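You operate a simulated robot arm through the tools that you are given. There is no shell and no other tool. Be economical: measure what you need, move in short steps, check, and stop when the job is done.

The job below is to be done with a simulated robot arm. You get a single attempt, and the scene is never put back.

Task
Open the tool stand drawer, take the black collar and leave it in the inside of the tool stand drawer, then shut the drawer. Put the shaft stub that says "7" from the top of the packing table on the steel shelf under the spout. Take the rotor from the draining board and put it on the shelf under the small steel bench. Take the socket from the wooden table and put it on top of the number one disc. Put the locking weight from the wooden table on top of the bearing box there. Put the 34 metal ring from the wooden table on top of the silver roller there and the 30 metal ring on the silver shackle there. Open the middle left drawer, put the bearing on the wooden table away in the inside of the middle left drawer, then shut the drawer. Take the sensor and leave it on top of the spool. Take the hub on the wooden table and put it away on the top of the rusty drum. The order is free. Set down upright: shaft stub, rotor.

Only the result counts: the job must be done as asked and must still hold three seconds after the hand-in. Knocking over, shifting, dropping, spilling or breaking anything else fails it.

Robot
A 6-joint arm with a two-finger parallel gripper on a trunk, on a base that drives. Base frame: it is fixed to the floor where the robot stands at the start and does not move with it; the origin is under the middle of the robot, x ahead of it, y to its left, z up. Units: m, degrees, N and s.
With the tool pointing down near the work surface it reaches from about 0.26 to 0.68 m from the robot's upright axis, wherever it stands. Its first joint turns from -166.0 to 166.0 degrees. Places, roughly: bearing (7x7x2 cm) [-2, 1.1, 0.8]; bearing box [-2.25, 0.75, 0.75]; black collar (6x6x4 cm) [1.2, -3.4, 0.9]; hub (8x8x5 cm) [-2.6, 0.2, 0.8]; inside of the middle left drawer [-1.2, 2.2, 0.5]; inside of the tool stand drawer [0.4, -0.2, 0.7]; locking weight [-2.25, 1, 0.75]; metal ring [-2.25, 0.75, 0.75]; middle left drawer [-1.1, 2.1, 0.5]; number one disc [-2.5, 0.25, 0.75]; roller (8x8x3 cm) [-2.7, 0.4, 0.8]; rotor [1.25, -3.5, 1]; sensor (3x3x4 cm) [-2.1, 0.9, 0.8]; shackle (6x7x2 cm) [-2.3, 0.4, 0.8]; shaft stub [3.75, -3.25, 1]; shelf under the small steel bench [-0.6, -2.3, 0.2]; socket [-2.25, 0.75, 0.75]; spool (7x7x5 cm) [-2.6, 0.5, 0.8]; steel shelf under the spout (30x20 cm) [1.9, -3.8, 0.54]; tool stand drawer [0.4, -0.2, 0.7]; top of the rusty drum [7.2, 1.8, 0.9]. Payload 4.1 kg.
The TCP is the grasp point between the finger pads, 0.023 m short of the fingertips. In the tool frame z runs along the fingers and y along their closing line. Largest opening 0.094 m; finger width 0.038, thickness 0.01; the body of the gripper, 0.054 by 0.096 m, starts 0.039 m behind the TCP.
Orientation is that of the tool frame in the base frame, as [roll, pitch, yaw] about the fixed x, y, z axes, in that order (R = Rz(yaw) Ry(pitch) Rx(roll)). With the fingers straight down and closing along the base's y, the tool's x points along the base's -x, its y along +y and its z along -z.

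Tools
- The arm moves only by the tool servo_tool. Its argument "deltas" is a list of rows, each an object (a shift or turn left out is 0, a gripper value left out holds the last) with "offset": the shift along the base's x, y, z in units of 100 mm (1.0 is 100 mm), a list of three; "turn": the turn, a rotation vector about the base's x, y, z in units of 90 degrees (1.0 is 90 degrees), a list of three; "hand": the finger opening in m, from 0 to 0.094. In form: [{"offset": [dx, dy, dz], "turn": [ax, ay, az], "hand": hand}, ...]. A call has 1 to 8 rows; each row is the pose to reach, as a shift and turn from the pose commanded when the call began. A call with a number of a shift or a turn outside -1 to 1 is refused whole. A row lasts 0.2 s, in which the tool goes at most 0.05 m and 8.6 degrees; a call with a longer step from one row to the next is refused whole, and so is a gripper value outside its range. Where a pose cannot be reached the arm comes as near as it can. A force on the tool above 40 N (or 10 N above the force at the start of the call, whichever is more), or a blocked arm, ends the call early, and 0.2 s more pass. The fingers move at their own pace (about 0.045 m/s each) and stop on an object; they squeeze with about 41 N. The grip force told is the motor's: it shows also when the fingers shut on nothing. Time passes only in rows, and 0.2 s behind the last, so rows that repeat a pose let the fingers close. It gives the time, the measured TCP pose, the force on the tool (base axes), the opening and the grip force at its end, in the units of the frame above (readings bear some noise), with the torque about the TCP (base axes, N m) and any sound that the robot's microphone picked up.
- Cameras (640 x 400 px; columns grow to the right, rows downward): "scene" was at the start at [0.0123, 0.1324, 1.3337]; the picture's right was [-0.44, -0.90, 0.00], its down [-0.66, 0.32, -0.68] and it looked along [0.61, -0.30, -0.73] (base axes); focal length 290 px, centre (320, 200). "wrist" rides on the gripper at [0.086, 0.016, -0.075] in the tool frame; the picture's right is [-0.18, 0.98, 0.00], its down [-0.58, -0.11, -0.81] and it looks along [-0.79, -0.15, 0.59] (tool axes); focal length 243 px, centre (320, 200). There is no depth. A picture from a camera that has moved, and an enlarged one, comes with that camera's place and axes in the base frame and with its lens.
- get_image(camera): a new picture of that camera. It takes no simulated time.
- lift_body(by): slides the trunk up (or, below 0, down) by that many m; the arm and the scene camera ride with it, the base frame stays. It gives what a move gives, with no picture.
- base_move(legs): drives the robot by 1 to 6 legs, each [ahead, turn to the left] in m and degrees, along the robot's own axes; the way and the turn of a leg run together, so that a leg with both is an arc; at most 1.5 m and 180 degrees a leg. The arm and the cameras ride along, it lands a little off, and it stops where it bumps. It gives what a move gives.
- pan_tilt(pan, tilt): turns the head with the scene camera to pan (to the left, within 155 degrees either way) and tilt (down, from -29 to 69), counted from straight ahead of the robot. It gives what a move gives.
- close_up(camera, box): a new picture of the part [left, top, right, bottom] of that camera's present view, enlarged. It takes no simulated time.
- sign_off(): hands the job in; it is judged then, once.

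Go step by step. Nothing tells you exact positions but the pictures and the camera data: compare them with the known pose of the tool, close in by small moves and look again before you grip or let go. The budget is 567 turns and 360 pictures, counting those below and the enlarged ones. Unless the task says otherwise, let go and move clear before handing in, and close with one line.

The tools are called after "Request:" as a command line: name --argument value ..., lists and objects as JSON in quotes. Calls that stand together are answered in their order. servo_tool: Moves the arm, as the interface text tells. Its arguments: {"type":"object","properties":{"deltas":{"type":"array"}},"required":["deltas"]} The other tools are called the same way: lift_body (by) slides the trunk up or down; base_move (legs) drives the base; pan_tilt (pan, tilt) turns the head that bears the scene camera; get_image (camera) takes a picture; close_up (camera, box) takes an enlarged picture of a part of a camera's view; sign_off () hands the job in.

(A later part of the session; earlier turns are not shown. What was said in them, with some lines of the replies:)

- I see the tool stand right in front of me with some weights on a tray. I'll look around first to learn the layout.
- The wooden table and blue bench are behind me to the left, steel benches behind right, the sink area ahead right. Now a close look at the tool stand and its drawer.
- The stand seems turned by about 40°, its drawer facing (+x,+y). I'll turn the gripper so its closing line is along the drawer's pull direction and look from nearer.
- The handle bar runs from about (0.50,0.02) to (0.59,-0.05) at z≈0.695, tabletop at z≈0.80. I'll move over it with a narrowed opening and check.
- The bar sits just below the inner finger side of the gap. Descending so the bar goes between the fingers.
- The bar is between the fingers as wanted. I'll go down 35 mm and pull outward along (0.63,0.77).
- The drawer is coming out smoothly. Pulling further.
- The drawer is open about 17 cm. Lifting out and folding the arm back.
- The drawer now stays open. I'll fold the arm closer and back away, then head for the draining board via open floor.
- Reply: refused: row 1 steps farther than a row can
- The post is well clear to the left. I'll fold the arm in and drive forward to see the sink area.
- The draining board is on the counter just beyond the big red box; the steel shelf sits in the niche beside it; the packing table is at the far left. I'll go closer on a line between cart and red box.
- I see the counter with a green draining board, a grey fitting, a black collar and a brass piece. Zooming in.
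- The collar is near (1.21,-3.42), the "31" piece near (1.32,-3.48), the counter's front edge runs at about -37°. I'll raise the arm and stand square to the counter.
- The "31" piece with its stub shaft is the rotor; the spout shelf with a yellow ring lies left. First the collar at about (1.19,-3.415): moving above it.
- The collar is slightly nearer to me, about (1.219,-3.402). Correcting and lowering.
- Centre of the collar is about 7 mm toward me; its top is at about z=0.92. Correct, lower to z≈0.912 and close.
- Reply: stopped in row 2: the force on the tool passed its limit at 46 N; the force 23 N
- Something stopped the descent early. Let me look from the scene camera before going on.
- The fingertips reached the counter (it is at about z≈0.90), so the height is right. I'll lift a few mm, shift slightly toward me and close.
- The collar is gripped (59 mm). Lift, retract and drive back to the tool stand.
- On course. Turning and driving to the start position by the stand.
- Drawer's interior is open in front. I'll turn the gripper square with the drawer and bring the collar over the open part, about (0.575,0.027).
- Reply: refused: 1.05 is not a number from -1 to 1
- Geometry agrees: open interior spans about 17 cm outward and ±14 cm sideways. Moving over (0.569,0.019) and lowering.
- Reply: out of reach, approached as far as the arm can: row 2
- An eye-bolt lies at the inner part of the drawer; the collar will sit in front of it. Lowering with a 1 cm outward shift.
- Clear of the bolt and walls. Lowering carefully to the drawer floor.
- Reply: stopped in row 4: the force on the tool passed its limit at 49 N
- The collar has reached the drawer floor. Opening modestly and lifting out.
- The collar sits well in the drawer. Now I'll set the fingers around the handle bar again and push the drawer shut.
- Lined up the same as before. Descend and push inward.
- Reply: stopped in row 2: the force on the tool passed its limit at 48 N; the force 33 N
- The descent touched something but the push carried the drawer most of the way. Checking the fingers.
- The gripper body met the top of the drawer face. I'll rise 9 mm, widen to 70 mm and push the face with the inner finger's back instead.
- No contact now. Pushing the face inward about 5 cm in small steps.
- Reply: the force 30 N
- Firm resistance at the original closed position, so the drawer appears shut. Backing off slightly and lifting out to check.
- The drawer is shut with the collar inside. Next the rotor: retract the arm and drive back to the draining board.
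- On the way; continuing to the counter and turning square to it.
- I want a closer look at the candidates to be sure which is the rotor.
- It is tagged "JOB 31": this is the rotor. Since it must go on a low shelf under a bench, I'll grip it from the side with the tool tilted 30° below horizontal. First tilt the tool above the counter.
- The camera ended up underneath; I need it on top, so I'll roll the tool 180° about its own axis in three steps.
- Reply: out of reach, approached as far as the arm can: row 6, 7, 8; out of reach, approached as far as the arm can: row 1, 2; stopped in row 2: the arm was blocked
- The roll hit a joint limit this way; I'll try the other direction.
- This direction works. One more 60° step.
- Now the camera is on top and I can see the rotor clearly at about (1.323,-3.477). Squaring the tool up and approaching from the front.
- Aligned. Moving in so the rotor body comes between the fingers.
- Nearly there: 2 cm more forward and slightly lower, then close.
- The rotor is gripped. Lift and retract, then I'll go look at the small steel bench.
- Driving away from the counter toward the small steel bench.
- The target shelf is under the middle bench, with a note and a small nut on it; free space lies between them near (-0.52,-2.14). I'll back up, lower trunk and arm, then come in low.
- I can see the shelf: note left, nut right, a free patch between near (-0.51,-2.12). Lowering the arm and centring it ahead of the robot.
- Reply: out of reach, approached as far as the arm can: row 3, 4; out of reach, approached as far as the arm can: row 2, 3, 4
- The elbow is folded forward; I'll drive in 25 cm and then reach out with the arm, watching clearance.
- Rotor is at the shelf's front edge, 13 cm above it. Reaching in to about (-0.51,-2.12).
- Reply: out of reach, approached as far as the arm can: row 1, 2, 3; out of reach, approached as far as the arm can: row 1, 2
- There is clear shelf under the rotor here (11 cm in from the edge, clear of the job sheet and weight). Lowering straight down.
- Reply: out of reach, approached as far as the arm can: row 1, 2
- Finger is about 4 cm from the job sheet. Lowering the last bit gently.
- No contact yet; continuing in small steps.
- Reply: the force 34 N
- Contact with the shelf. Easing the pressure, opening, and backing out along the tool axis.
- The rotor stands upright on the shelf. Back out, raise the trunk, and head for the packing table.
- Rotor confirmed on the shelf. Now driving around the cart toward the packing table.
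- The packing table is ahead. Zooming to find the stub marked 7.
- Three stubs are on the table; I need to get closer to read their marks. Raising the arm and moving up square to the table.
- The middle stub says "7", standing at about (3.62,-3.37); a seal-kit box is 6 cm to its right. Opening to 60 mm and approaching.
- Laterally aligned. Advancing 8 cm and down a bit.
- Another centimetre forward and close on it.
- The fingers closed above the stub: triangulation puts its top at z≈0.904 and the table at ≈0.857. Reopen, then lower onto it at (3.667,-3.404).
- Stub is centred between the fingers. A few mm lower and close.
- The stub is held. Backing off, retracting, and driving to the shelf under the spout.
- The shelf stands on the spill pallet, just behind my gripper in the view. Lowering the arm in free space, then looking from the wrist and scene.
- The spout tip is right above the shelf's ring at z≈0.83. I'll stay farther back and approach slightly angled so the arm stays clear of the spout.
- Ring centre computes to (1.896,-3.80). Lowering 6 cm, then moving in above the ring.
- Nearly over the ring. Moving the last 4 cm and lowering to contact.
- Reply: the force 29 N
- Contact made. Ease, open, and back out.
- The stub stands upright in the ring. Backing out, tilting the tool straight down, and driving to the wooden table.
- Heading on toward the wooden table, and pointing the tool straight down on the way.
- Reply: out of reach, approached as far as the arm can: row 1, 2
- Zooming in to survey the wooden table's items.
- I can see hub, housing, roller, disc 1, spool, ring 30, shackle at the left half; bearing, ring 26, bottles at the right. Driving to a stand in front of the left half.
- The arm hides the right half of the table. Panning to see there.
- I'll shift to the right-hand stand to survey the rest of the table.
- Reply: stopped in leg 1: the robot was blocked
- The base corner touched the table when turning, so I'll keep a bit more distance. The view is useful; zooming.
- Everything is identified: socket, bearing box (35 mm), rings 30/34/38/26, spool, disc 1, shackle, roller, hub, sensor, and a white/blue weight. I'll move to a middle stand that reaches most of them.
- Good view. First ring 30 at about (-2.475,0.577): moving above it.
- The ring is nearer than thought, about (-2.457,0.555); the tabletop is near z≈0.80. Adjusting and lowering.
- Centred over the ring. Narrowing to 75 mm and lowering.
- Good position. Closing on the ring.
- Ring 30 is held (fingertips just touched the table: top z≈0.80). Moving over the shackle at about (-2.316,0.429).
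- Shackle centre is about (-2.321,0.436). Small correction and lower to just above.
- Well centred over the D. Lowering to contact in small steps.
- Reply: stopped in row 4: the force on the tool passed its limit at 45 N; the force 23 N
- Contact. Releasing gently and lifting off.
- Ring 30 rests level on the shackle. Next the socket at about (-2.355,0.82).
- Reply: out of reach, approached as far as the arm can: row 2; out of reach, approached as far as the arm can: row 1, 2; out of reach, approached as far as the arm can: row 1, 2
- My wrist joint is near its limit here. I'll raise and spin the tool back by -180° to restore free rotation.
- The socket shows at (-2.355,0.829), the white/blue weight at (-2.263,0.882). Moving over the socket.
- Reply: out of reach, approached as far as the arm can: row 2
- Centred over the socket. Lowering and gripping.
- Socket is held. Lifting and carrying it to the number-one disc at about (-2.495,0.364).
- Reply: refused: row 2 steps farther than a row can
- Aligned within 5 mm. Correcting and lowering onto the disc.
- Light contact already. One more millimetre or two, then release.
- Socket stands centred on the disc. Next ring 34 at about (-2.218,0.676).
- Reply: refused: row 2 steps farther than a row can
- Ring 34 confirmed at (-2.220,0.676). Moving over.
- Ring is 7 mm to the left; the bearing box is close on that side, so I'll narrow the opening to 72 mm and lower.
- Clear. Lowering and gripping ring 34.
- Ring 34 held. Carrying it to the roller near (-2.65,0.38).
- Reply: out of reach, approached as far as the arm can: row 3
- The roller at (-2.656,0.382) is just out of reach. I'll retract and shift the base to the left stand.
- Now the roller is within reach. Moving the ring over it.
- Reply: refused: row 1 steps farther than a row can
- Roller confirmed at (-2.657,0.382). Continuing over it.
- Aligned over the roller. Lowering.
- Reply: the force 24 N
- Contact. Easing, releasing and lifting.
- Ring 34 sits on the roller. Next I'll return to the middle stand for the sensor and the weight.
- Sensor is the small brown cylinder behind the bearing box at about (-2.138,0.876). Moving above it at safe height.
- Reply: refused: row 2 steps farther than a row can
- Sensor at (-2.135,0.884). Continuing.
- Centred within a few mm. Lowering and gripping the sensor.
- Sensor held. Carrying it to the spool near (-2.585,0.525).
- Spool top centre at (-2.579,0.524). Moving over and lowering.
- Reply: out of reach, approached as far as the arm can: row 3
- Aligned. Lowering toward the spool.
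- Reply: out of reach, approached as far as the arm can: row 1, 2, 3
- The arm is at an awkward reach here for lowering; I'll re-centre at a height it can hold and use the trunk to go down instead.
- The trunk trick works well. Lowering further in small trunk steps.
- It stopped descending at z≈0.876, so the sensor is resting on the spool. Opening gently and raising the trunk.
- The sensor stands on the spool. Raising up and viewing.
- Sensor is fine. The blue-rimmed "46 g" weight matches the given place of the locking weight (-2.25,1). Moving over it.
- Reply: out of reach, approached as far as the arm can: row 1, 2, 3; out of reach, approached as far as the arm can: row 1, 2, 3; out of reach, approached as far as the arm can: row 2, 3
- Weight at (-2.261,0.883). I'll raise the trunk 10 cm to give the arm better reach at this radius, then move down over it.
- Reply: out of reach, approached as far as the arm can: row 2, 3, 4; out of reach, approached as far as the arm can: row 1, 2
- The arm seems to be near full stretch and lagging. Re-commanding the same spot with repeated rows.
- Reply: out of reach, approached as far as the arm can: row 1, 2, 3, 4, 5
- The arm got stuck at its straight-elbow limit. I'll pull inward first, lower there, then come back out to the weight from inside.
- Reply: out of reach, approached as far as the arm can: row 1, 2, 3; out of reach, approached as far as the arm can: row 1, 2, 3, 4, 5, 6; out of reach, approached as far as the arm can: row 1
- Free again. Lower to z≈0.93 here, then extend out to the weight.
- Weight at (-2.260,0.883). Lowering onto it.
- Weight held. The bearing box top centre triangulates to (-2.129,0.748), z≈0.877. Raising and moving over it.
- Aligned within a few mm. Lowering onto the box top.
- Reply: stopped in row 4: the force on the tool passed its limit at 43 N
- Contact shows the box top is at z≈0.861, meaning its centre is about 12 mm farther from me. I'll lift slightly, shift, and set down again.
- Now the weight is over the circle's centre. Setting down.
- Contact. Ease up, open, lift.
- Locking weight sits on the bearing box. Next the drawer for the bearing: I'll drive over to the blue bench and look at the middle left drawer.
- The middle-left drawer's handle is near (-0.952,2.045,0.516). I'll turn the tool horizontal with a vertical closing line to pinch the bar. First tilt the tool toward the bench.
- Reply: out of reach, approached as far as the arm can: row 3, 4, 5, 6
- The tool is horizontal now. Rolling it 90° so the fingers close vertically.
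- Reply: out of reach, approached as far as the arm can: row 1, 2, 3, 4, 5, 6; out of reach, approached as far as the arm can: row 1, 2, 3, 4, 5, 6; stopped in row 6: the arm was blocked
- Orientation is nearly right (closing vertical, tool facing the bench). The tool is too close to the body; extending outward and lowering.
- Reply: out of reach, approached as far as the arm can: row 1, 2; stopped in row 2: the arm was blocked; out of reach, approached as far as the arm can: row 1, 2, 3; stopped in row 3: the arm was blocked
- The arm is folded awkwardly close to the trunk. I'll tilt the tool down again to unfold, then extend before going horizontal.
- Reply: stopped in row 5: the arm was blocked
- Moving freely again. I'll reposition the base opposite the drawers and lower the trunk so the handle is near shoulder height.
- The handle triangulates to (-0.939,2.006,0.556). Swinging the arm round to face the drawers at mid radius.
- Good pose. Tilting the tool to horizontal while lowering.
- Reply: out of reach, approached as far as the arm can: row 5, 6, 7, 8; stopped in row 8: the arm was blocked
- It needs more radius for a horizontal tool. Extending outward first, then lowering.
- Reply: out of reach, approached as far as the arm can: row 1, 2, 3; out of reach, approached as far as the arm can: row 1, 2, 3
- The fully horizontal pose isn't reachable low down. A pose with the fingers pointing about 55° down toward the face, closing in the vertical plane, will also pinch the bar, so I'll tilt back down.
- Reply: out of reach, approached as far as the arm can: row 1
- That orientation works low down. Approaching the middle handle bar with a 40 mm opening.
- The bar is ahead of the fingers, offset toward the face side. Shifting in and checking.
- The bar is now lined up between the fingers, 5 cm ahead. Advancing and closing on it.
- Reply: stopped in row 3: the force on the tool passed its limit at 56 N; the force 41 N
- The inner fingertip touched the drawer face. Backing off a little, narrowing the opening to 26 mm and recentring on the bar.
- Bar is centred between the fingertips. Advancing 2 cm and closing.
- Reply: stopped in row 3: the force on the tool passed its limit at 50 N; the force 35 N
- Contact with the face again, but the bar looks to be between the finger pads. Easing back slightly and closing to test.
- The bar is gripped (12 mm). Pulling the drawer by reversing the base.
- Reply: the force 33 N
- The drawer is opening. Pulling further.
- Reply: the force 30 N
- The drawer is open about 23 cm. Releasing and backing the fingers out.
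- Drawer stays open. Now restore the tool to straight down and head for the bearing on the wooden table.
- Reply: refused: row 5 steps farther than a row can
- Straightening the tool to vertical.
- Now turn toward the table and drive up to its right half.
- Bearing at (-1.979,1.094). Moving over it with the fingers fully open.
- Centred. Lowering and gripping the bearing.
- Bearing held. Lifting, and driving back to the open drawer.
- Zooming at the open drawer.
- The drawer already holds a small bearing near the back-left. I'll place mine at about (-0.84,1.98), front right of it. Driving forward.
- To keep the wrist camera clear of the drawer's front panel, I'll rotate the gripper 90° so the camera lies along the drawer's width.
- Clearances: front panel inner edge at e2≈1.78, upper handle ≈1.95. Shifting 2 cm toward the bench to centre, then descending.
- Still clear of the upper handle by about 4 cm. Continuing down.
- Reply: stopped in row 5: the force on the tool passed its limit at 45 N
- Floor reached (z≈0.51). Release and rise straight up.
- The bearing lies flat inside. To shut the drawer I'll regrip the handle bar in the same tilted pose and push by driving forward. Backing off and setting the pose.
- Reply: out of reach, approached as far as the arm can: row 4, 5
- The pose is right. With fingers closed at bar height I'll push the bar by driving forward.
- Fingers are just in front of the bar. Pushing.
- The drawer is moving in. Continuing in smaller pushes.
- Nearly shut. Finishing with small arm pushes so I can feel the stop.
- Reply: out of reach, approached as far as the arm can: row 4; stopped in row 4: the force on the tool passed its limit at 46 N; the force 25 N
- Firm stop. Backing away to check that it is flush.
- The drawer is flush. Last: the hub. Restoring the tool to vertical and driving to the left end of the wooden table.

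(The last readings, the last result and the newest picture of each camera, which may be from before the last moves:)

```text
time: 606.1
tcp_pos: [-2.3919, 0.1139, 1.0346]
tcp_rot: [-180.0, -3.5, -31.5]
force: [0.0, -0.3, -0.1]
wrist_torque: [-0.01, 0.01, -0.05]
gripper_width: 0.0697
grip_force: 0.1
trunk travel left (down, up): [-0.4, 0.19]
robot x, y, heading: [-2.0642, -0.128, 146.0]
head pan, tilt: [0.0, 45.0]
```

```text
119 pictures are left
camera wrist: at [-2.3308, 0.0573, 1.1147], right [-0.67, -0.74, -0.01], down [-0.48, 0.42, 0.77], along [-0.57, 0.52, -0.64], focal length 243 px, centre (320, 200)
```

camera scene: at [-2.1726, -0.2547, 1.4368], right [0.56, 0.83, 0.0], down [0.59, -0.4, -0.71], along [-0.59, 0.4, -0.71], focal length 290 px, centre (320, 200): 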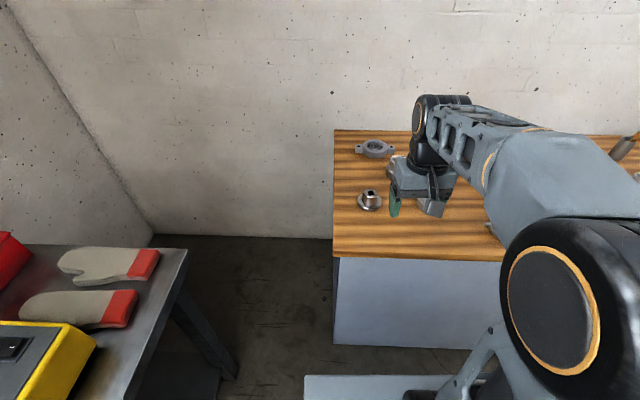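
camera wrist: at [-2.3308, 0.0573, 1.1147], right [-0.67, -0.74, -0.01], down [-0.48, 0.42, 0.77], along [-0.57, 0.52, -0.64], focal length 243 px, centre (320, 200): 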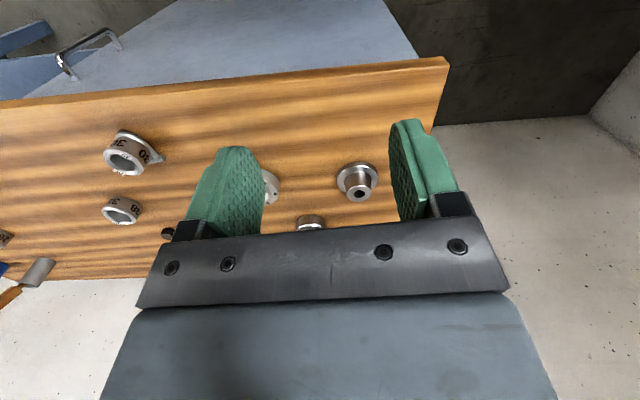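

Hub at about (-2.594,0.214). Correcting the small tilt and moving above it.

Request:
servo_tool --deltas '[{"offset": [-0.33, 0.17, 0], "turn": [0.021, 0.032, 0]}, {"offset": [-0.66, 0.34, 0], "turn": [0.021, 0.032, 0]}, {"offset": [-1.0, 0.5, -0.1], "turn": [0.021, 0.032, 0]}]'

Request:
servo_tool --deltas '[{"offset": [-0.33, 0.17, 0]}, {"offset": [-0.66, 0.34, -0.1]}, {"offset": [-1.0, 0.5, -0.2]}, {"offset": [-1.0, 0.5, -0.6]}]'

Request:
get_image --camera "wrist"

Request:
get_image --camera "scene"

```text
time: 607.0
tcp_pos: [-2.492, 0.1648, 1.025]
tcp_rot: [-179.9, 0.0, -31.5]
force: [-0.1, -0.3, -0.1]
wrist_torque: [0.0, 0.02, -0.03]
gripper_width: 0.0699
grip_force: 0.0
trunk travel left (down, up): [-0.4, 0.19]
robot x, y, heading: [-2.0633, -0.1277, 145.9]
head pan, tilt: [0.0, 45.0]
```

```text
time: 608.0
tcp_pos: [-2.5924, 0.2157, 0.9643]
tcp_rot: [-179.9, -0.1, -31.5]
force: [-0.3, 0.5, 0.4]
wrist_torque: [-0.01, -0.02, 0.03]
gripper_width: 0.0701
grip_force: 0.1
trunk travel left (down, up): [-0.4, 0.19]
robot x, y, heading: [-2.0596, -0.1295, 145.9]
head pan, tilt: [0.0, 45.0]
```

```text
118 pictures are left
camera wrist: at [-2.5258, 0.1562, 1.0393], right [-0.67, -0.74, 0.0], down [-0.44, 0.4, 0.81], along [-0.6, 0.54, -0.59], focal length 243 px, centre (320, 200)
```

wrist: 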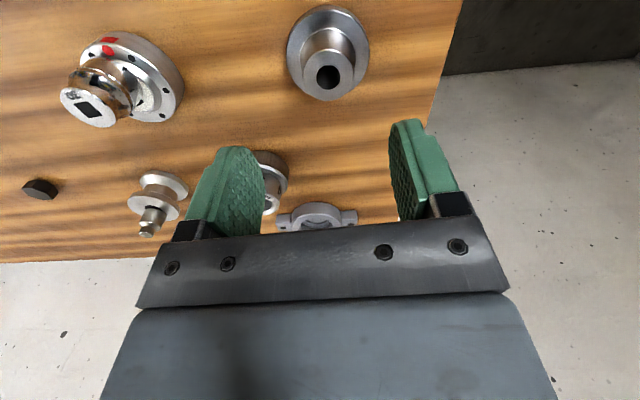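

```text
117 pictures are left
camera scene: at [-2.1729, -0.2546, 1.4368], right [0.56, 0.83, 0.0], down [0.59, -0.4, -0.71], along [-0.59, 0.4, -0.71], focal length 290 px, centre (320, 200)
```

scene: 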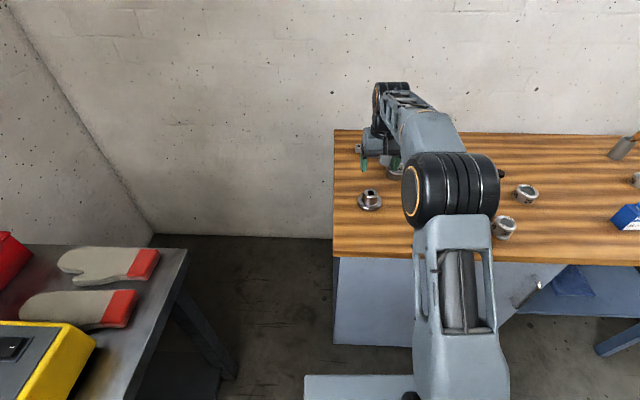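

Request:
servo_tool --deltas '[{"offset": [-0.08, 0.01, -0.3]}, {"offset": [-0.08, 0.01, -0.5]}]'

Request:
get_image --camera "wrist"

```text
time: 608.5
tcp_pos: [-2.6007, 0.2173, 0.9148]
tcp_rot: [-179.9, -0.1, -31.5]
force: [-0.1, -0.4, -0.4]
wrist_torque: [-0.01, -0.01, 0.0]
gripper_width: 0.0698
grip_force: 0.1
trunk travel left (down, up): [-0.4, 0.19]
robot x, y, heading: [-2.0622, -0.1353, 146.2]
head pan, tilt: [0.0, 45.0]
```

```text
116 pictures are left
camera wrist: at [-2.5343, 0.1571, 0.9897], right [-0.67, -0.74, 0.0], down [-0.44, 0.4, 0.81], along [-0.6, 0.54, -0.59], focal length 243 px, centre (320, 200)
```

wrist: 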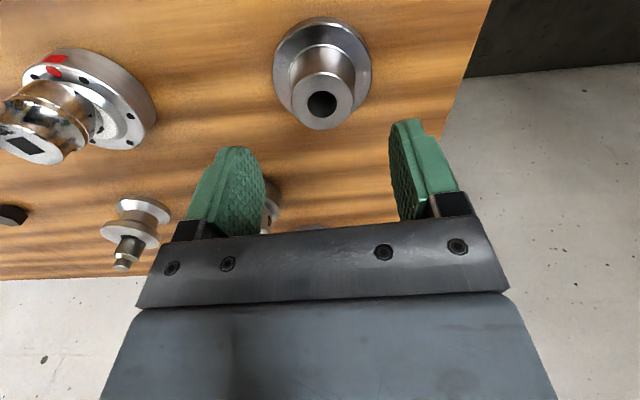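

Centred; boss top at z≈0.851. Lowering around the boss and gripping.

Request:
servo_tool --deltas '[{"offset": [0, 0, -0.3]}, {"offset": [0, 0, -0.55]}, {"offset": [0, 0, -0.67]}]'

Request:
get_image --camera "wrist"

```text
time: 609.4
tcp_pos: [-2.6009, 0.2169, 0.8461]
tcp_rot: [-179.9, 0.0, -31.5]
force: [-0.5, 0.6, 0.0]
wrist_torque: [0.0, 0.02, 0.01]
gripper_width: 0.0698
grip_force: 0.1
trunk travel left (down, up): [-0.4, 0.19]
robot x, y, heading: [-2.0631, -0.1268, 145.8]
head pan, tilt: [0.0, 45.0]
```

```text
115 pictures are left
camera wrist: at [-2.5348, 0.1575, 0.9222], right [-0.67, -0.74, 0.0], down [-0.44, 0.4, 0.81], along [-0.6, 0.54, -0.59], focal length 243 px, centre (320, 200)
```

wrist: 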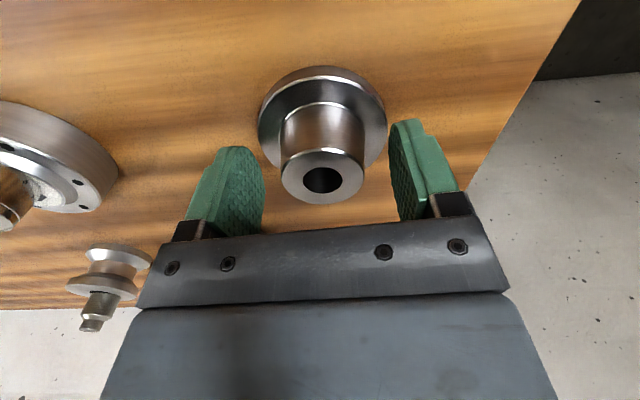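

Good. Lower a few mm more and close on the boss.

Request:
servo_tool --deltas '[{"offset": [0, 0, -0.05]}, {"offset": [0, 0, -0.05], "hand": 0.02}, {"offset": [0, 0, -0.05], "hand": 0.02}, {"offset": [0, 0, -0.05], "hand": 0.02}, {"offset": [0, 0, 0.2]}, {"offset": [0, 0, 0.6]}, {"offset": [0, 0, 1.0]}]'

Request:
get_image --camera "wrist"

```text
time: 611.0
tcp_pos: [-2.5989, 0.2185, 0.947]
tcp_rot: [-179.9, -0.1, -31.5]
force: [0.6, 0.7, -6.1]
wrist_torque: [-0.01, -0.02, -0.01]
gripper_width: 0.0415
grip_force: 41.6
trunk travel left (down, up): [-0.4, 0.19]
robot x, y, heading: [-2.0646, -0.1318, 145.7]
head pan, tilt: [0.0, 45.0]
```

```text
114 pictures are left
camera wrist: at [-2.534, 0.158, 1.0226], right [-0.67, -0.74, 0.0], down [-0.44, 0.4, 0.81], along [-0.6, 0.54, -0.59], focal length 243 px, centre (320, 200)
```

wrist: 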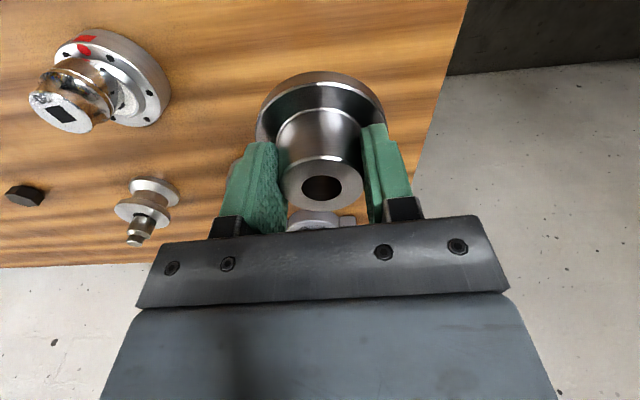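

Hub held. Now a look at the way to the rusty drum at (7.2,1.8): retracting, backing off, lowering the trunk to travel height and driving toward the gap south of the balancing machine.

Request:
servo_tool --deltas '[{"offset": [0.4, -0.26, 0.1]}, {"offset": [0.8, -0.52, 0.3]}, {"offset": [1.0, -0.66, 0.7]}, {"offset": [1.0, -0.66, 1.0]}]'

Request:
servo_tool --deltas '[{"offset": [0.4, -0.26, 0.1]}, {"offset": [0.6, -0.4, 0.3]}]'

Request:
base_move --legs '[[-0.35, 0], [0, -179.3], [1.5, 0], [1.5, 0], [0, 53]]'

Request:
pan_tilt --pan 0 --tilt 20

Request:
get_image --camera "scene"

```text
refused: row 2 steps farther than a row can; nothing moved
```

```text
time: 611.5
tcp_pos: [-2.5419, 0.1755, 0.9772]
tcp_rot: [-179.9, -0.2, -31.5]
force: [0.1, 0.0, -6.6]
wrist_torque: [0.0, -0.02, 0.02]
gripper_width: 0.0414
grip_force: 40.9
trunk travel left (down, up): [-0.4, 0.19]
robot x, y, heading: [-2.0627, -0.1294, 145.8]
head pan, tilt: [0.0, 45.0]
```

```text
time: 637.7
tcp_pos: [1.3338, -1.6929, 0.9766]
tcp_rot: [-179.9, -0.2, -155.0]
force: [0.0, 0.0, -5.7]
wrist_torque: [-0.04, 0.03, -0.02]
gripper_width: 0.0414
grip_force: 41.0
trunk travel left (down, up): [-0.4, 0.19]
robot x, y, heading: [0.813, -1.922, 22.4]
head pan, tilt: [0.0, 45.0]
```

```text
time: 638.6
tcp_pos: [1.3326, -1.6933, 0.9774]
tcp_rot: [-179.8, -0.2, -154.9]
force: [-0.5, -0.3, -6.8]
wrist_torque: [-0.04, 0.03, -0.04]
gripper_width: 0.0413
grip_force: 40.8
trunk travel left (down, up): [-0.4, 0.19]
robot x, y, heading: [0.814, -1.9268, 22.2]
head pan, tilt: [0.0, 20.0]
```

```text
113 pictures are left
camera scene: at [0.7828, -1.7566, 1.4753], right [0.38, -0.92, 0.0], down [-0.32, -0.13, -0.94], along [0.87, 0.36, -0.34], focal length 290 px, centre (320, 200)
```

scene: 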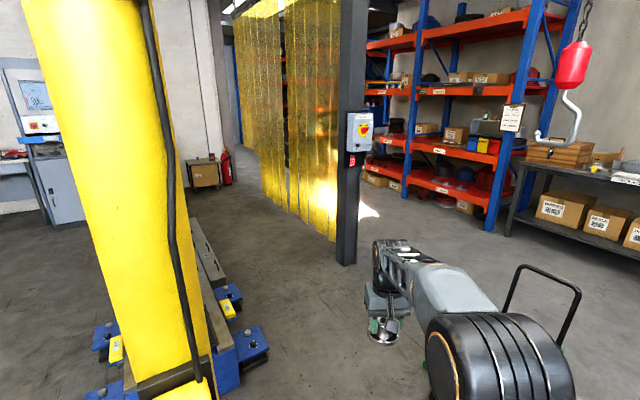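

I can see the way: past the post, between machine end and cart, around the dark column at (3.09,-1.06), into the aisle along the orange racks. Lowering the trunk a bit because of the hanging hook, retracting and driving on.

Request:
servo_tool --deltas '[{"offset": [-0.35, -0.14, 0]}, {"offset": [-0.7, -0.28, 0]}, {"offset": [-1.0, -0.4, 0.2]}, {"offset": [-1.0, -0.4, 0.6]}]'

Request:
lift_body --by -0.1

Request:
base_move --legs '[[0, -2.6], [0.675, 0], [0, 13], [0.6, 0], [0, -38.6]]'

Request:
get_image --camera "scene"

```text
time: 639.6
tcp_pos: [1.2331, -1.7325, 1.0359]
tcp_rot: [-179.9, -0.1, -155.0]
force: [-0.2, 0.3, -5.9]
wrist_torque: [-0.02, 0.05, -0.01]
gripper_width: 0.0413
grip_force: 40.6
trunk travel left (down, up): [-0.4, 0.19]
robot x, y, heading: [0.8156, -1.9229, 22.1]
head pan, tilt: [0.0, 20.0]
```

```text
time: 641.0
tcp_pos: [1.2333, -1.7328, 0.935]
tcp_rot: [-180.0, 0.0, -154.9]
force: [0.7, -0.1, -6.1]
wrist_torque: [-0.03, 0.02, 0.02]
gripper_width: 0.0414
grip_force: 40.8
trunk travel left (down, up): [-0.3, 0.29]
robot x, y, heading: [0.8159, -1.9259, 22.2]
head pan, tilt: [0.0, 20.0]
```

```text
time: 650.7
tcp_pos: [2.4152, -1.4249, 0.9355]
tcp_rot: [-180.0, -0.2, 175.2]
force: [0.0, -0.2, -7.3]
wrist_torque: [-0.03, 0.04, -0.01]
gripper_width: 0.0413
grip_force: 40.9
trunk travel left (down, up): [-0.3, 0.29]
robot x, y, heading: [1.9564, -1.3774, -7.2]
head pan, tilt: [0.0, 20.0]
```

```text
112 pictures are left
camera scene: at [2.0123, -1.2215, 1.3754], right [-0.13, -0.99, 0.0], down [-0.34, 0.04, -0.94], along [0.93, -0.12, -0.34], focal length 290 px, centre (320, 200)
```

scene: 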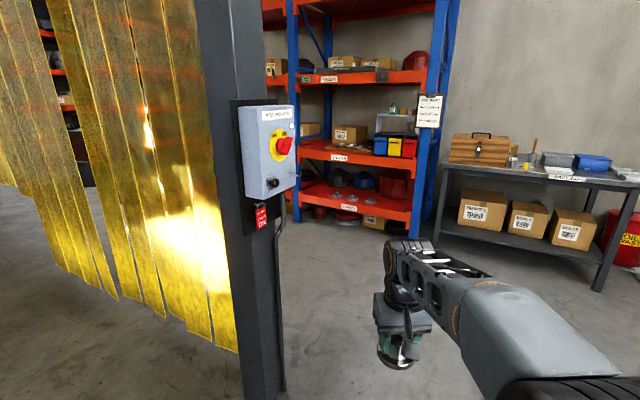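

Swinging slightly wider around the column.

Request:
base_move --legs '[[0, -5], [0.9, 0], [0.88, 0], [0, 65]]'

Request:
get_image --camera "scene"

```text
time: 663.2
tcp_pos: [3.9746, -1.3747, 0.9354]
tcp_rot: [-179.9, 0.1, -123.4]
force: [0.2, 0.3, -6.5]
wrist_torque: [0.0, -0.02, -0.02]
gripper_width: 0.0415
grip_force: 41.9
trunk travel left (down, up): [-0.3, 0.29]
robot x, y, heading: [3.7185, -1.7585, 53.8]
head pan, tilt: [0.0, 20.0]
```

```text
111 pictures are left
camera scene: at [3.6035, -1.6311, 1.3754], right [0.81, -0.59, 0.0], down [-0.2, -0.28, -0.94], along [0.55, 0.76, -0.34], focal length 290 px, centre (320, 200)
```

scene: 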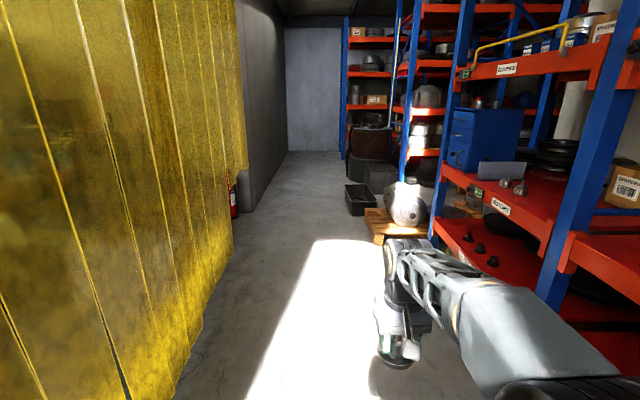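

The rusty drum appears at the far right of the aisle beyond a dark bin and a pallet. Driving up the left side of the aisle.

Request:
base_move --legs '[[0, 7.7], [1.3, 0], [1.3, 0], [0, -8]]'

Request:
get_image --camera "scene"

```text
time: 677.2
tcp_pos: [5.2824, 0.9032, 0.9347]
tcp_rot: [-180.0, -0.1, -125.6]
force: [0.7, -0.7, -6.5]
wrist_torque: [-0.04, 0.03, -0.01]
gripper_width: 0.041
grip_force: 41.0
trunk travel left (down, up): [-0.3, 0.29]
robot x, y, heading: [5.0103, 0.532, 51.7]
head pan, tilt: [0.0, 20.0]
```

```text
110 pictures are left
camera scene: at [4.9023, 0.6605, 1.3754], right [0.79, -0.62, 0.0], down [-0.21, -0.27, -0.94], along [0.58, 0.74, -0.34], focal length 290 px, centre (320, 200)
```

scene: 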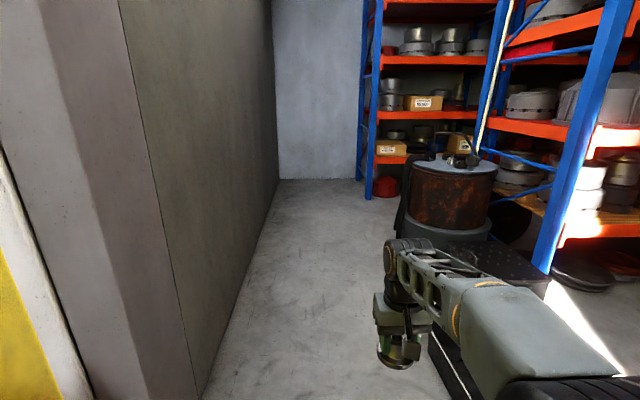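

The rusty drum is visible. Zooming on its top.

Request:
close_up --camera "scene" --box '[370, 110, 560, 290]'

```text
2.22 times, centred on (465, 200) of scene
camera zoom: at [4.9023, 0.6605, 1.3754], right [0.79, -0.62, 0.0], down [-0.21, -0.27, -0.94], along [0.58, 0.74, -0.34], focal length 644 px, centre (-2, 200)
```

zoom: 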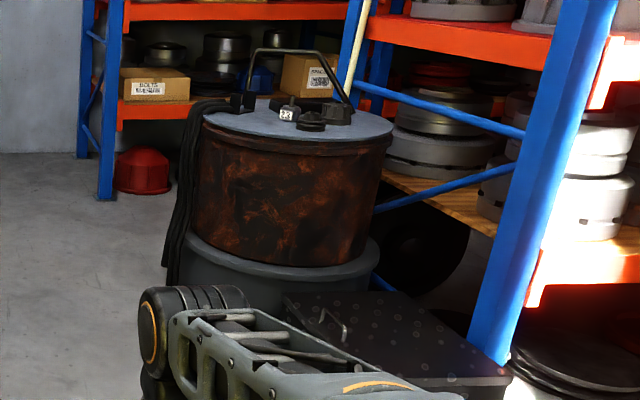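

The drum carries a few items on top; I need to see it from closer, at its left side.

Request:
base_move --legs '[[1.3, 0], [0, -50]]'

Request:
pan_tilt --pan 20 --tilt 30

Request:
get_image --camera "scene"

```text
time: 685.9
tcp_pos: [6.2845, 1.5527, 0.9356]
tcp_rot: [-179.9, -0.1, -177.2]
force: [0.1, 0.6, -7.0]
wrist_torque: [-0.01, 0.05, 0.03]
gripper_width: 0.0412
grip_force: 40.8
trunk travel left (down, up): [-0.3, 0.29]
robot x, y, heading: [5.8218, 1.5322, 0.2]
head pan, tilt: [0.0, 20.0]
```

```text
time: 686.8
tcp_pos: [6.2841, 1.5529, 0.9358]
tcp_rot: [-179.9, -0.2, -177.3]
force: [0.0, 0.1, -5.7]
wrist_torque: [-0.01, 0.07, 0.01]
gripper_width: 0.0411
grip_force: 40.7
trunk travel left (down, up): [-0.3, 0.29]
robot x, y, heading: [5.8269, 1.5355, 0.0]
head pan, tilt: [20.0, 30.0]
```

```text
108 pictures are left
camera scene: at [5.8498, 1.733, 1.3594], right [0.34, -0.94, 0.0], down [-0.47, -0.17, -0.87], along [0.81, 0.3, -0.5], focal length 290 px, centre (320, 200)
```

scene: 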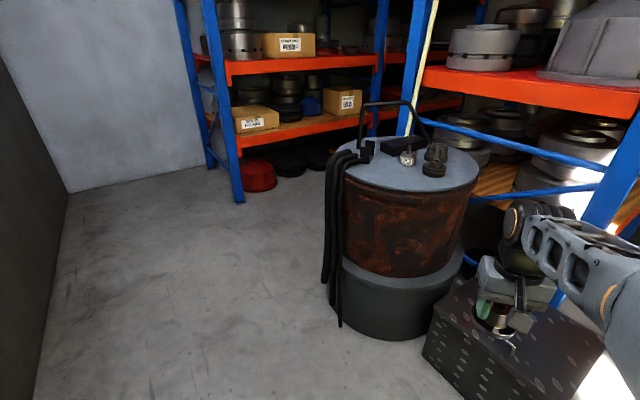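

Request:
close_up --camera "scene" --box '[310, 90, 500, 230]'

```text
2.86 times, centred on (405, 160) of scene
camera zoom: at [5.8498, 1.733, 1.3594], right [0.34, -0.94, 0.0], down [-0.47, -0.17, -0.87], along [0.81, 0.3, -0.5], focal length 829 px, centre (77, 314)
```

zoom: 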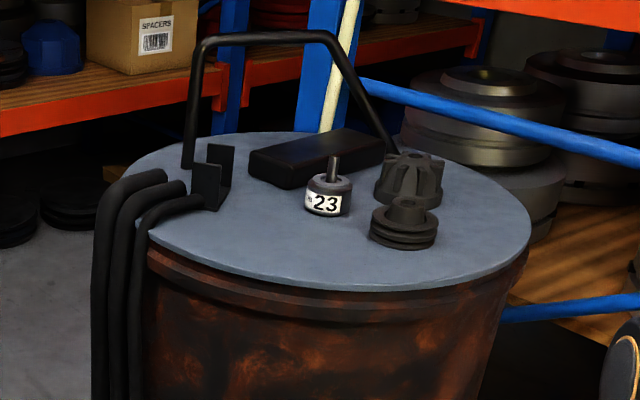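

There is free space on the front part of the drum top, near (6.90,1.81). Raising the hub and driving to stand in front of it.

Request:
servo_tool --deltas '[{"offset": [0, 0, 0.4]}, {"offset": [0, 0, 0.8]}, {"offset": [-0.2, 0, 1.0]}]'

Request:
base_move --legs '[[0, 27.5], [0.55, 0], [0, -27.5]]'

Request:
pan_tilt --pan -10 --tilt 45

Request:
get_image --camera "scene"

Request:
get_image --camera "wrist"

```text
time: 687.6
tcp_pos: [6.2646, 1.5529, 1.0353]
tcp_rot: [-179.9, -0.2, -177.2]
force: [0.5, -0.4, -6.3]
wrist_torque: [0.0, 0.07, -0.01]
gripper_width: 0.0413
grip_force: 41.0
trunk travel left (down, up): [-0.3, 0.29]
robot x, y, heading: [5.8246, 1.5316, 0.1]
head pan, tilt: [20.0, 30.0]
```

```text
time: 693.5
tcp_pos: [6.7501, 1.8064, 1.0353]
tcp_rot: [-179.9, -0.2, -177.0]
force: [0.3, -0.1, -5.7]
wrist_torque: [-0.03, 0.05, -0.02]
gripper_width: 0.0413
grip_force: 40.6
trunk travel left (down, up): [-0.3, 0.29]
robot x, y, heading: [6.3078, 1.7915, 0.4]
head pan, tilt: [20.0, 30.0]
```

```text
time: 694.4
tcp_pos: [6.7514, 1.8063, 1.0351]
tcp_rot: [-179.9, -0.2, -177.1]
force: [0.4, -0.3, -6.0]
wrist_torque: [-0.02, 0.01, 0.0]
gripper_width: 0.0412
grip_force: 40.9
trunk travel left (down, up): [-0.3, 0.29]
robot x, y, heading: [6.3114, 1.7825, 0.3]
head pan, tilt: [-10.0, 45.0]
```

```text
106 pictures are left
camera scene: at [6.3312, 1.9403, 1.3368], right [-0.17, -0.99, 0.0], down [-0.7, 0.12, -0.71], along [0.7, -0.12, -0.71], focal length 290 px, centre (320, 200)
```

scene: 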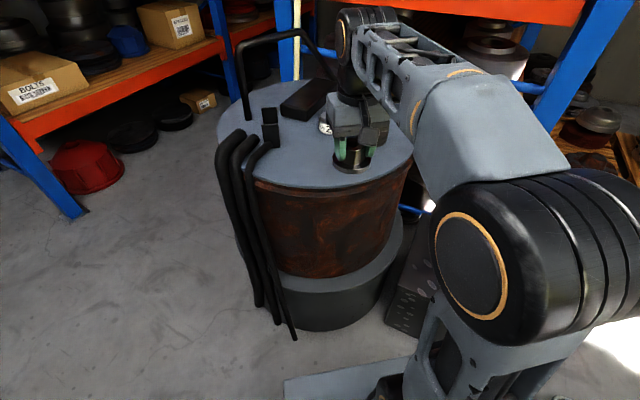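

```text
105 pictures are left
camera wrist: at [6.6646, 1.8165, 1.1108], right [0.13, 0.99, 0.0], down [0.59, -0.08, 0.8], along [0.8, -0.11, -0.59], focal length 243 px, centre (320, 200)
```

wrist: 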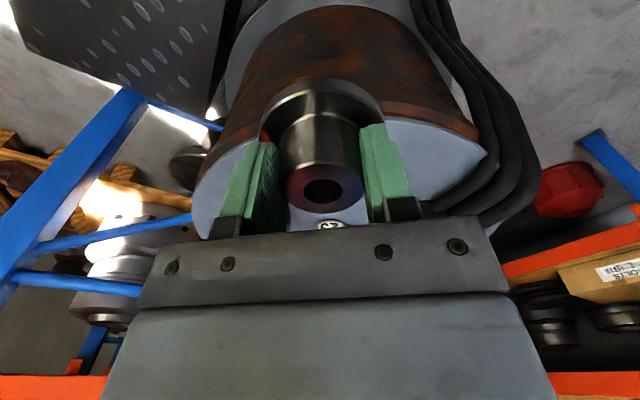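

Hub is in front of the drum lid. Advancing over the free front area.

Request:
servo_tool --deltas '[{"offset": [0.35, 0.02, 0]}, {"offset": [0.7, 0.04, 0]}, {"offset": [1.0, 0.06, 0]}]'

Request:
servo_tool --deltas '[{"offset": [0.3, 0.02, 0]}, {"offset": [0.5, 0.03, 0]}]'

Request:
get_image --camera "scene"

Request:
get_image --camera "wrist"

```text
time: 695.2
tcp_pos: [6.852, 1.8121, 1.0352]
tcp_rot: [-179.9, -0.2, -177.1]
force: [-0.5, -0.9, -5.9]
wrist_torque: [-0.04, 0.07, -0.01]
gripper_width: 0.0413
grip_force: 40.9
trunk travel left (down, up): [-0.3, 0.29]
robot x, y, heading: [6.3125, 1.7881, 0.2]
head pan, tilt: [-10.0, 45.0]
```

```text
time: 695.8
tcp_pos: [6.9012, 1.8147, 1.0359]
tcp_rot: [-179.8, -0.3, -177.2]
force: [-0.1, 0.4, -6.5]
wrist_torque: [0.01, 0.04, -0.02]
gripper_width: 0.0408
grip_force: 41.1
trunk travel left (down, up): [-0.3, 0.29]
robot x, y, heading: [6.3112, 1.788, 0.3]
head pan, tilt: [-10.0, 45.0]
```

```text
104 pictures are left
camera scene: at [6.3316, 1.9403, 1.3367], right [-0.17, -0.99, 0.0], down [-0.7, 0.12, -0.71], along [0.7, -0.12, -0.71], focal length 290 px, centre (320, 200)
```

scene: 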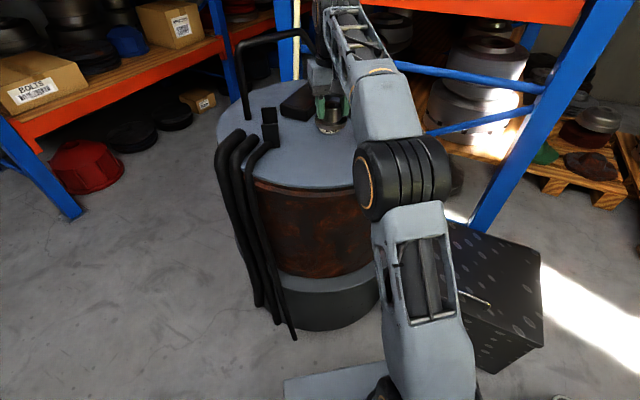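

```text
103 pictures are left
camera wrist: at [6.8165, 1.8263, 1.1113], right [0.13, 0.99, 0.0], down [0.59, -0.08, 0.8], along [0.8, -0.11, -0.6], focal length 243 px, centre (320, 200)
```

wrist: 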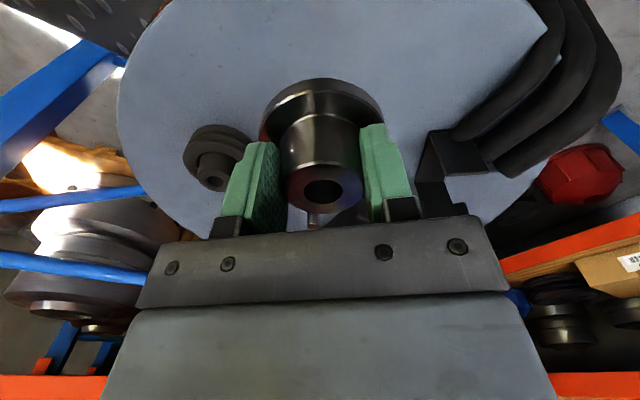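

Free lid below. To gain margin from the rim I'll lower slightly first, then go 3 cm further in.

Request:
servo_tool --deltas '[{"offset": [0, 0, -0.3]}, {"offset": [0, 0, -0.6]}, {"offset": [0.15, 0, -0.7]}, {"offset": [0.33, 0, -0.8]}]'

Request:
get_image --camera "wrist"

Request:
close_up --camera "scene" --box '[210, 60, 410, 210]'

```text
time: 696.8
tcp_pos: [6.936, 1.8153, 0.9532]
tcp_rot: [-179.8, -0.2, -177.2]
force: [-0.2, -0.3, -6.6]
wrist_torque: [-0.02, 0.01, -0.02]
gripper_width: 0.0415
grip_force: 40.8
trunk travel left (down, up): [-0.3, 0.29]
robot x, y, heading: [6.31, 1.7877, 0.5]
head pan, tilt: [-10.0, 45.0]
```

```text
102 pictures are left
camera wrist: at [6.8486, 1.8261, 1.029], right [0.13, 0.99, 0.0], down [0.59, -0.08, 0.8], along [0.8, -0.11, -0.59], focal length 243 px, centre (320, 200)
```

wrist: 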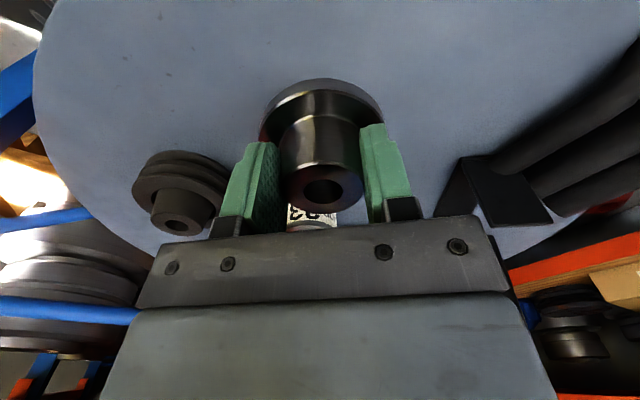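

```text
2.67 times, centred on (310, 135) of scene
camera zoom: at [6.3313, 1.9403, 1.3368], right [-0.17, -0.99, 0.0], down [-0.7, 0.12, -0.71], along [0.7, -0.12, -0.71], focal length 773 px, centre (347, 373)
```

zoom: 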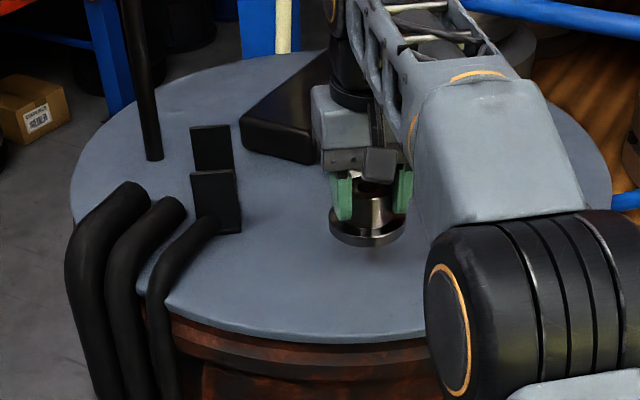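

Good clearance all round. Lowering to the lid.

Request:
servo_tool --deltas '[{"offset": [0, 0, -0.08]}, {"offset": [0, 0, -0.14]}, {"offset": [0, 0, -0.19]}, {"offset": [0, 0, -0.24]}, {"offset": [0, 0, -0.28]}]'

Request:
get_image --camera "wrist"

```text
time: 698.0
tcp_pos: [6.934, 1.8145, 0.9266]
tcp_rot: [-179.8, -0.2, -177.1]
force: [-0.5, -0.8, -6.4]
wrist_torque: [-0.02, 0.03, 0.04]
gripper_width: 0.0411
grip_force: 41.0
trunk travel left (down, up): [-0.3, 0.29]
robot x, y, heading: [6.309, 1.7884, 0.6]
head pan, tilt: [-10.0, 45.0]
```

```text
100 pictures are left
camera wrist: at [6.8476, 1.8257, 1.0018], right [0.13, 0.99, 0.0], down [0.59, -0.08, 0.81], along [0.8, -0.11, -0.59], focal length 243 px, centre (320, 200)
```

wrist: 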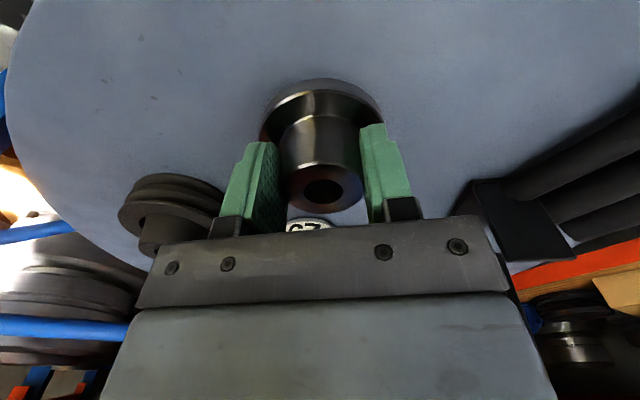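

Request:
servo_tool --deltas '[{"offset": [0, 0, -0.05]}, {"offset": [0, 0, -0.1]}, {"offset": [0, 0, -0.14]}, {"offset": [0, 0, -0.18]}, {"offset": [0, 0, -0.22]}]'

```text
time: 699.2
tcp_pos: [6.9345, 1.814, 0.9037]
tcp_rot: [-179.9, -0.1, -177.1]
force: [-0.1, 1.0, -5.9]
wrist_torque: [0.0, 0.06, -0.03]
gripper_width: 0.0411
grip_force: 41.1
trunk travel left (down, up): [-0.3, 0.29]
robot x, y, heading: [6.309, 1.7879, 0.3]
head pan, tilt: [-10.0, 45.0]
```

Request:
get_image --camera "wrist"

Request:
servo_tool --deltas '[{"offset": [0, 0, -0.04]}, {"offset": [0, 0, -0.08]}, {"offset": [0, 0, -0.12]}, {"offset": [0, 0, -0.16]}, {"offset": [0, 0, -0.2]}]'

```text
99 pictures are left
camera wrist: at [6.8477, 1.8253, 0.9796], right [0.13, 0.99, 0.0], down [0.59, -0.08, 0.8], along [0.8, -0.11, -0.59], focal length 243 px, centre (320, 200)
```

wrist: 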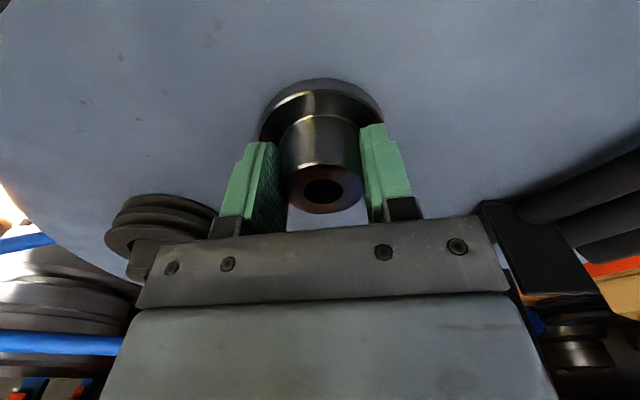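

```text
time: 700.2
tcp_pos: [6.9326, 1.8134, 0.8952]
tcp_rot: [-179.9, 0.6, -177.1]
force: [-1.6, -0.6, 12.2]
wrist_torque: [0.2, 0.55, 0.13]
gripper_width: 0.0407
grip_force: 41.1
trunk travel left (down, up): [-0.3, 0.29]
robot x, y, heading: [6.314, 1.7894, 0.3]
head pan, tilt: [-10.0, 45.0]
stopped in row 5: the force on the tool passed its limit at 44 N (the readings are from after the stop); the commanded pose is now the measured one
```

Contact with the lid. Releasing and lifting.

Request:
servo_tool --deltas '[{"offset": [0, 0, 0.01], "hand": 0.062}, {"offset": [0, 0, 0.01], "hand": 0.062}, {"offset": [0, 0, 0.01], "hand": 0.062}, {"offset": [0, 0, 0.3]}, {"offset": [0, 0, 0.7]}, {"offset": [0, 0, 0.9]}]'

Request:
servo_tool --deltas '[{"offset": [-0.4, 0, 0.1]}, {"offset": [-0.8, 0, 0.3]}, {"offset": [-1.0, 0, 0.4]}]'

Request:
get_image --camera "wrist"

Request:
get_image --camera "scene"

```text
time: 701.6
tcp_pos: [6.9351, 1.8169, 0.9822]
tcp_rot: [-179.9, 0.4, -177.0]
force: [0.6, 0.5, 1.1]
wrist_torque: [-0.02, -0.01, 0.01]
gripper_width: 0.0621
grip_force: 0.2
trunk travel left (down, up): [-0.3, 0.29]
robot x, y, heading: [6.3102, 1.7874, 0.3]
head pan, tilt: [-10.0, 45.0]
```

```text
time: 702.4
tcp_pos: [6.833, 1.8137, 1.0228]
tcp_rot: [-179.9, 0.3, -177.1]
force: [0.7, 0.0, 0.0]
wrist_torque: [0.0, 0.01, 0.0]
gripper_width: 0.0619
grip_force: 0.1
trunk travel left (down, up): [-0.3, 0.29]
robot x, y, heading: [6.3099, 1.7875, -0.1]
head pan, tilt: [-10.0, 45.0]
```

```text
98 pictures are left
camera wrist: at [6.7463, 1.8251, 1.0984], right [0.13, 0.99, 0.0], down [0.58, -0.08, 0.81], along [0.8, -0.11, -0.59], focal length 243 px, centre (320, 200)
```

wrist: 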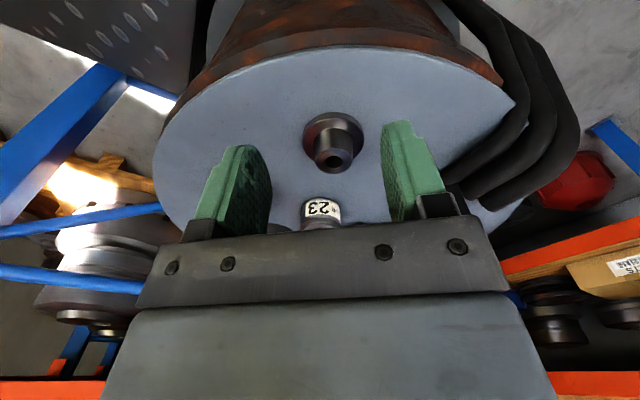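

```text
97 pictures are left
camera scene: at [6.3307, 1.9402, 1.3367], right [-0.17, -0.99, 0.0], down [-0.7, 0.12, -0.71], along [0.7, -0.12, -0.71], focal length 290 px, centre (320, 200)
```

scene: 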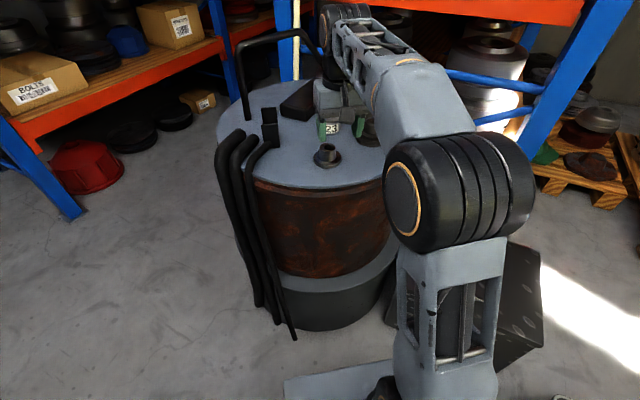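

The hub stands on the drum lid. Backing clear and handing in.

Request:
base_move --legs '[[-0.25, 0]]'

Request:
sign_off

```text
time: 704.3
tcp_pos: [6.583, 1.8107, 1.0236]
tcp_rot: [-180.0, 0.3, -177.3]
force: [0.8, 0.0, -0.2]
wrist_torque: [0.0, 0.01, 0.02]
gripper_width: 0.0618
grip_force: 0.1
trunk travel left (down, up): [-0.3, 0.29]
robot x, y, heading: [6.0597, 1.7836, 0.4]
head pan, tilt: [-10.0, 45.0]
```

```text
The job is handed in.
```

All the items are placed as asked, both drawers are shut, and the job is handed in; I took the "46 g" weight as the locking weight because its position matched, and my base bumped the wooden table once, with nothing visibly moved.
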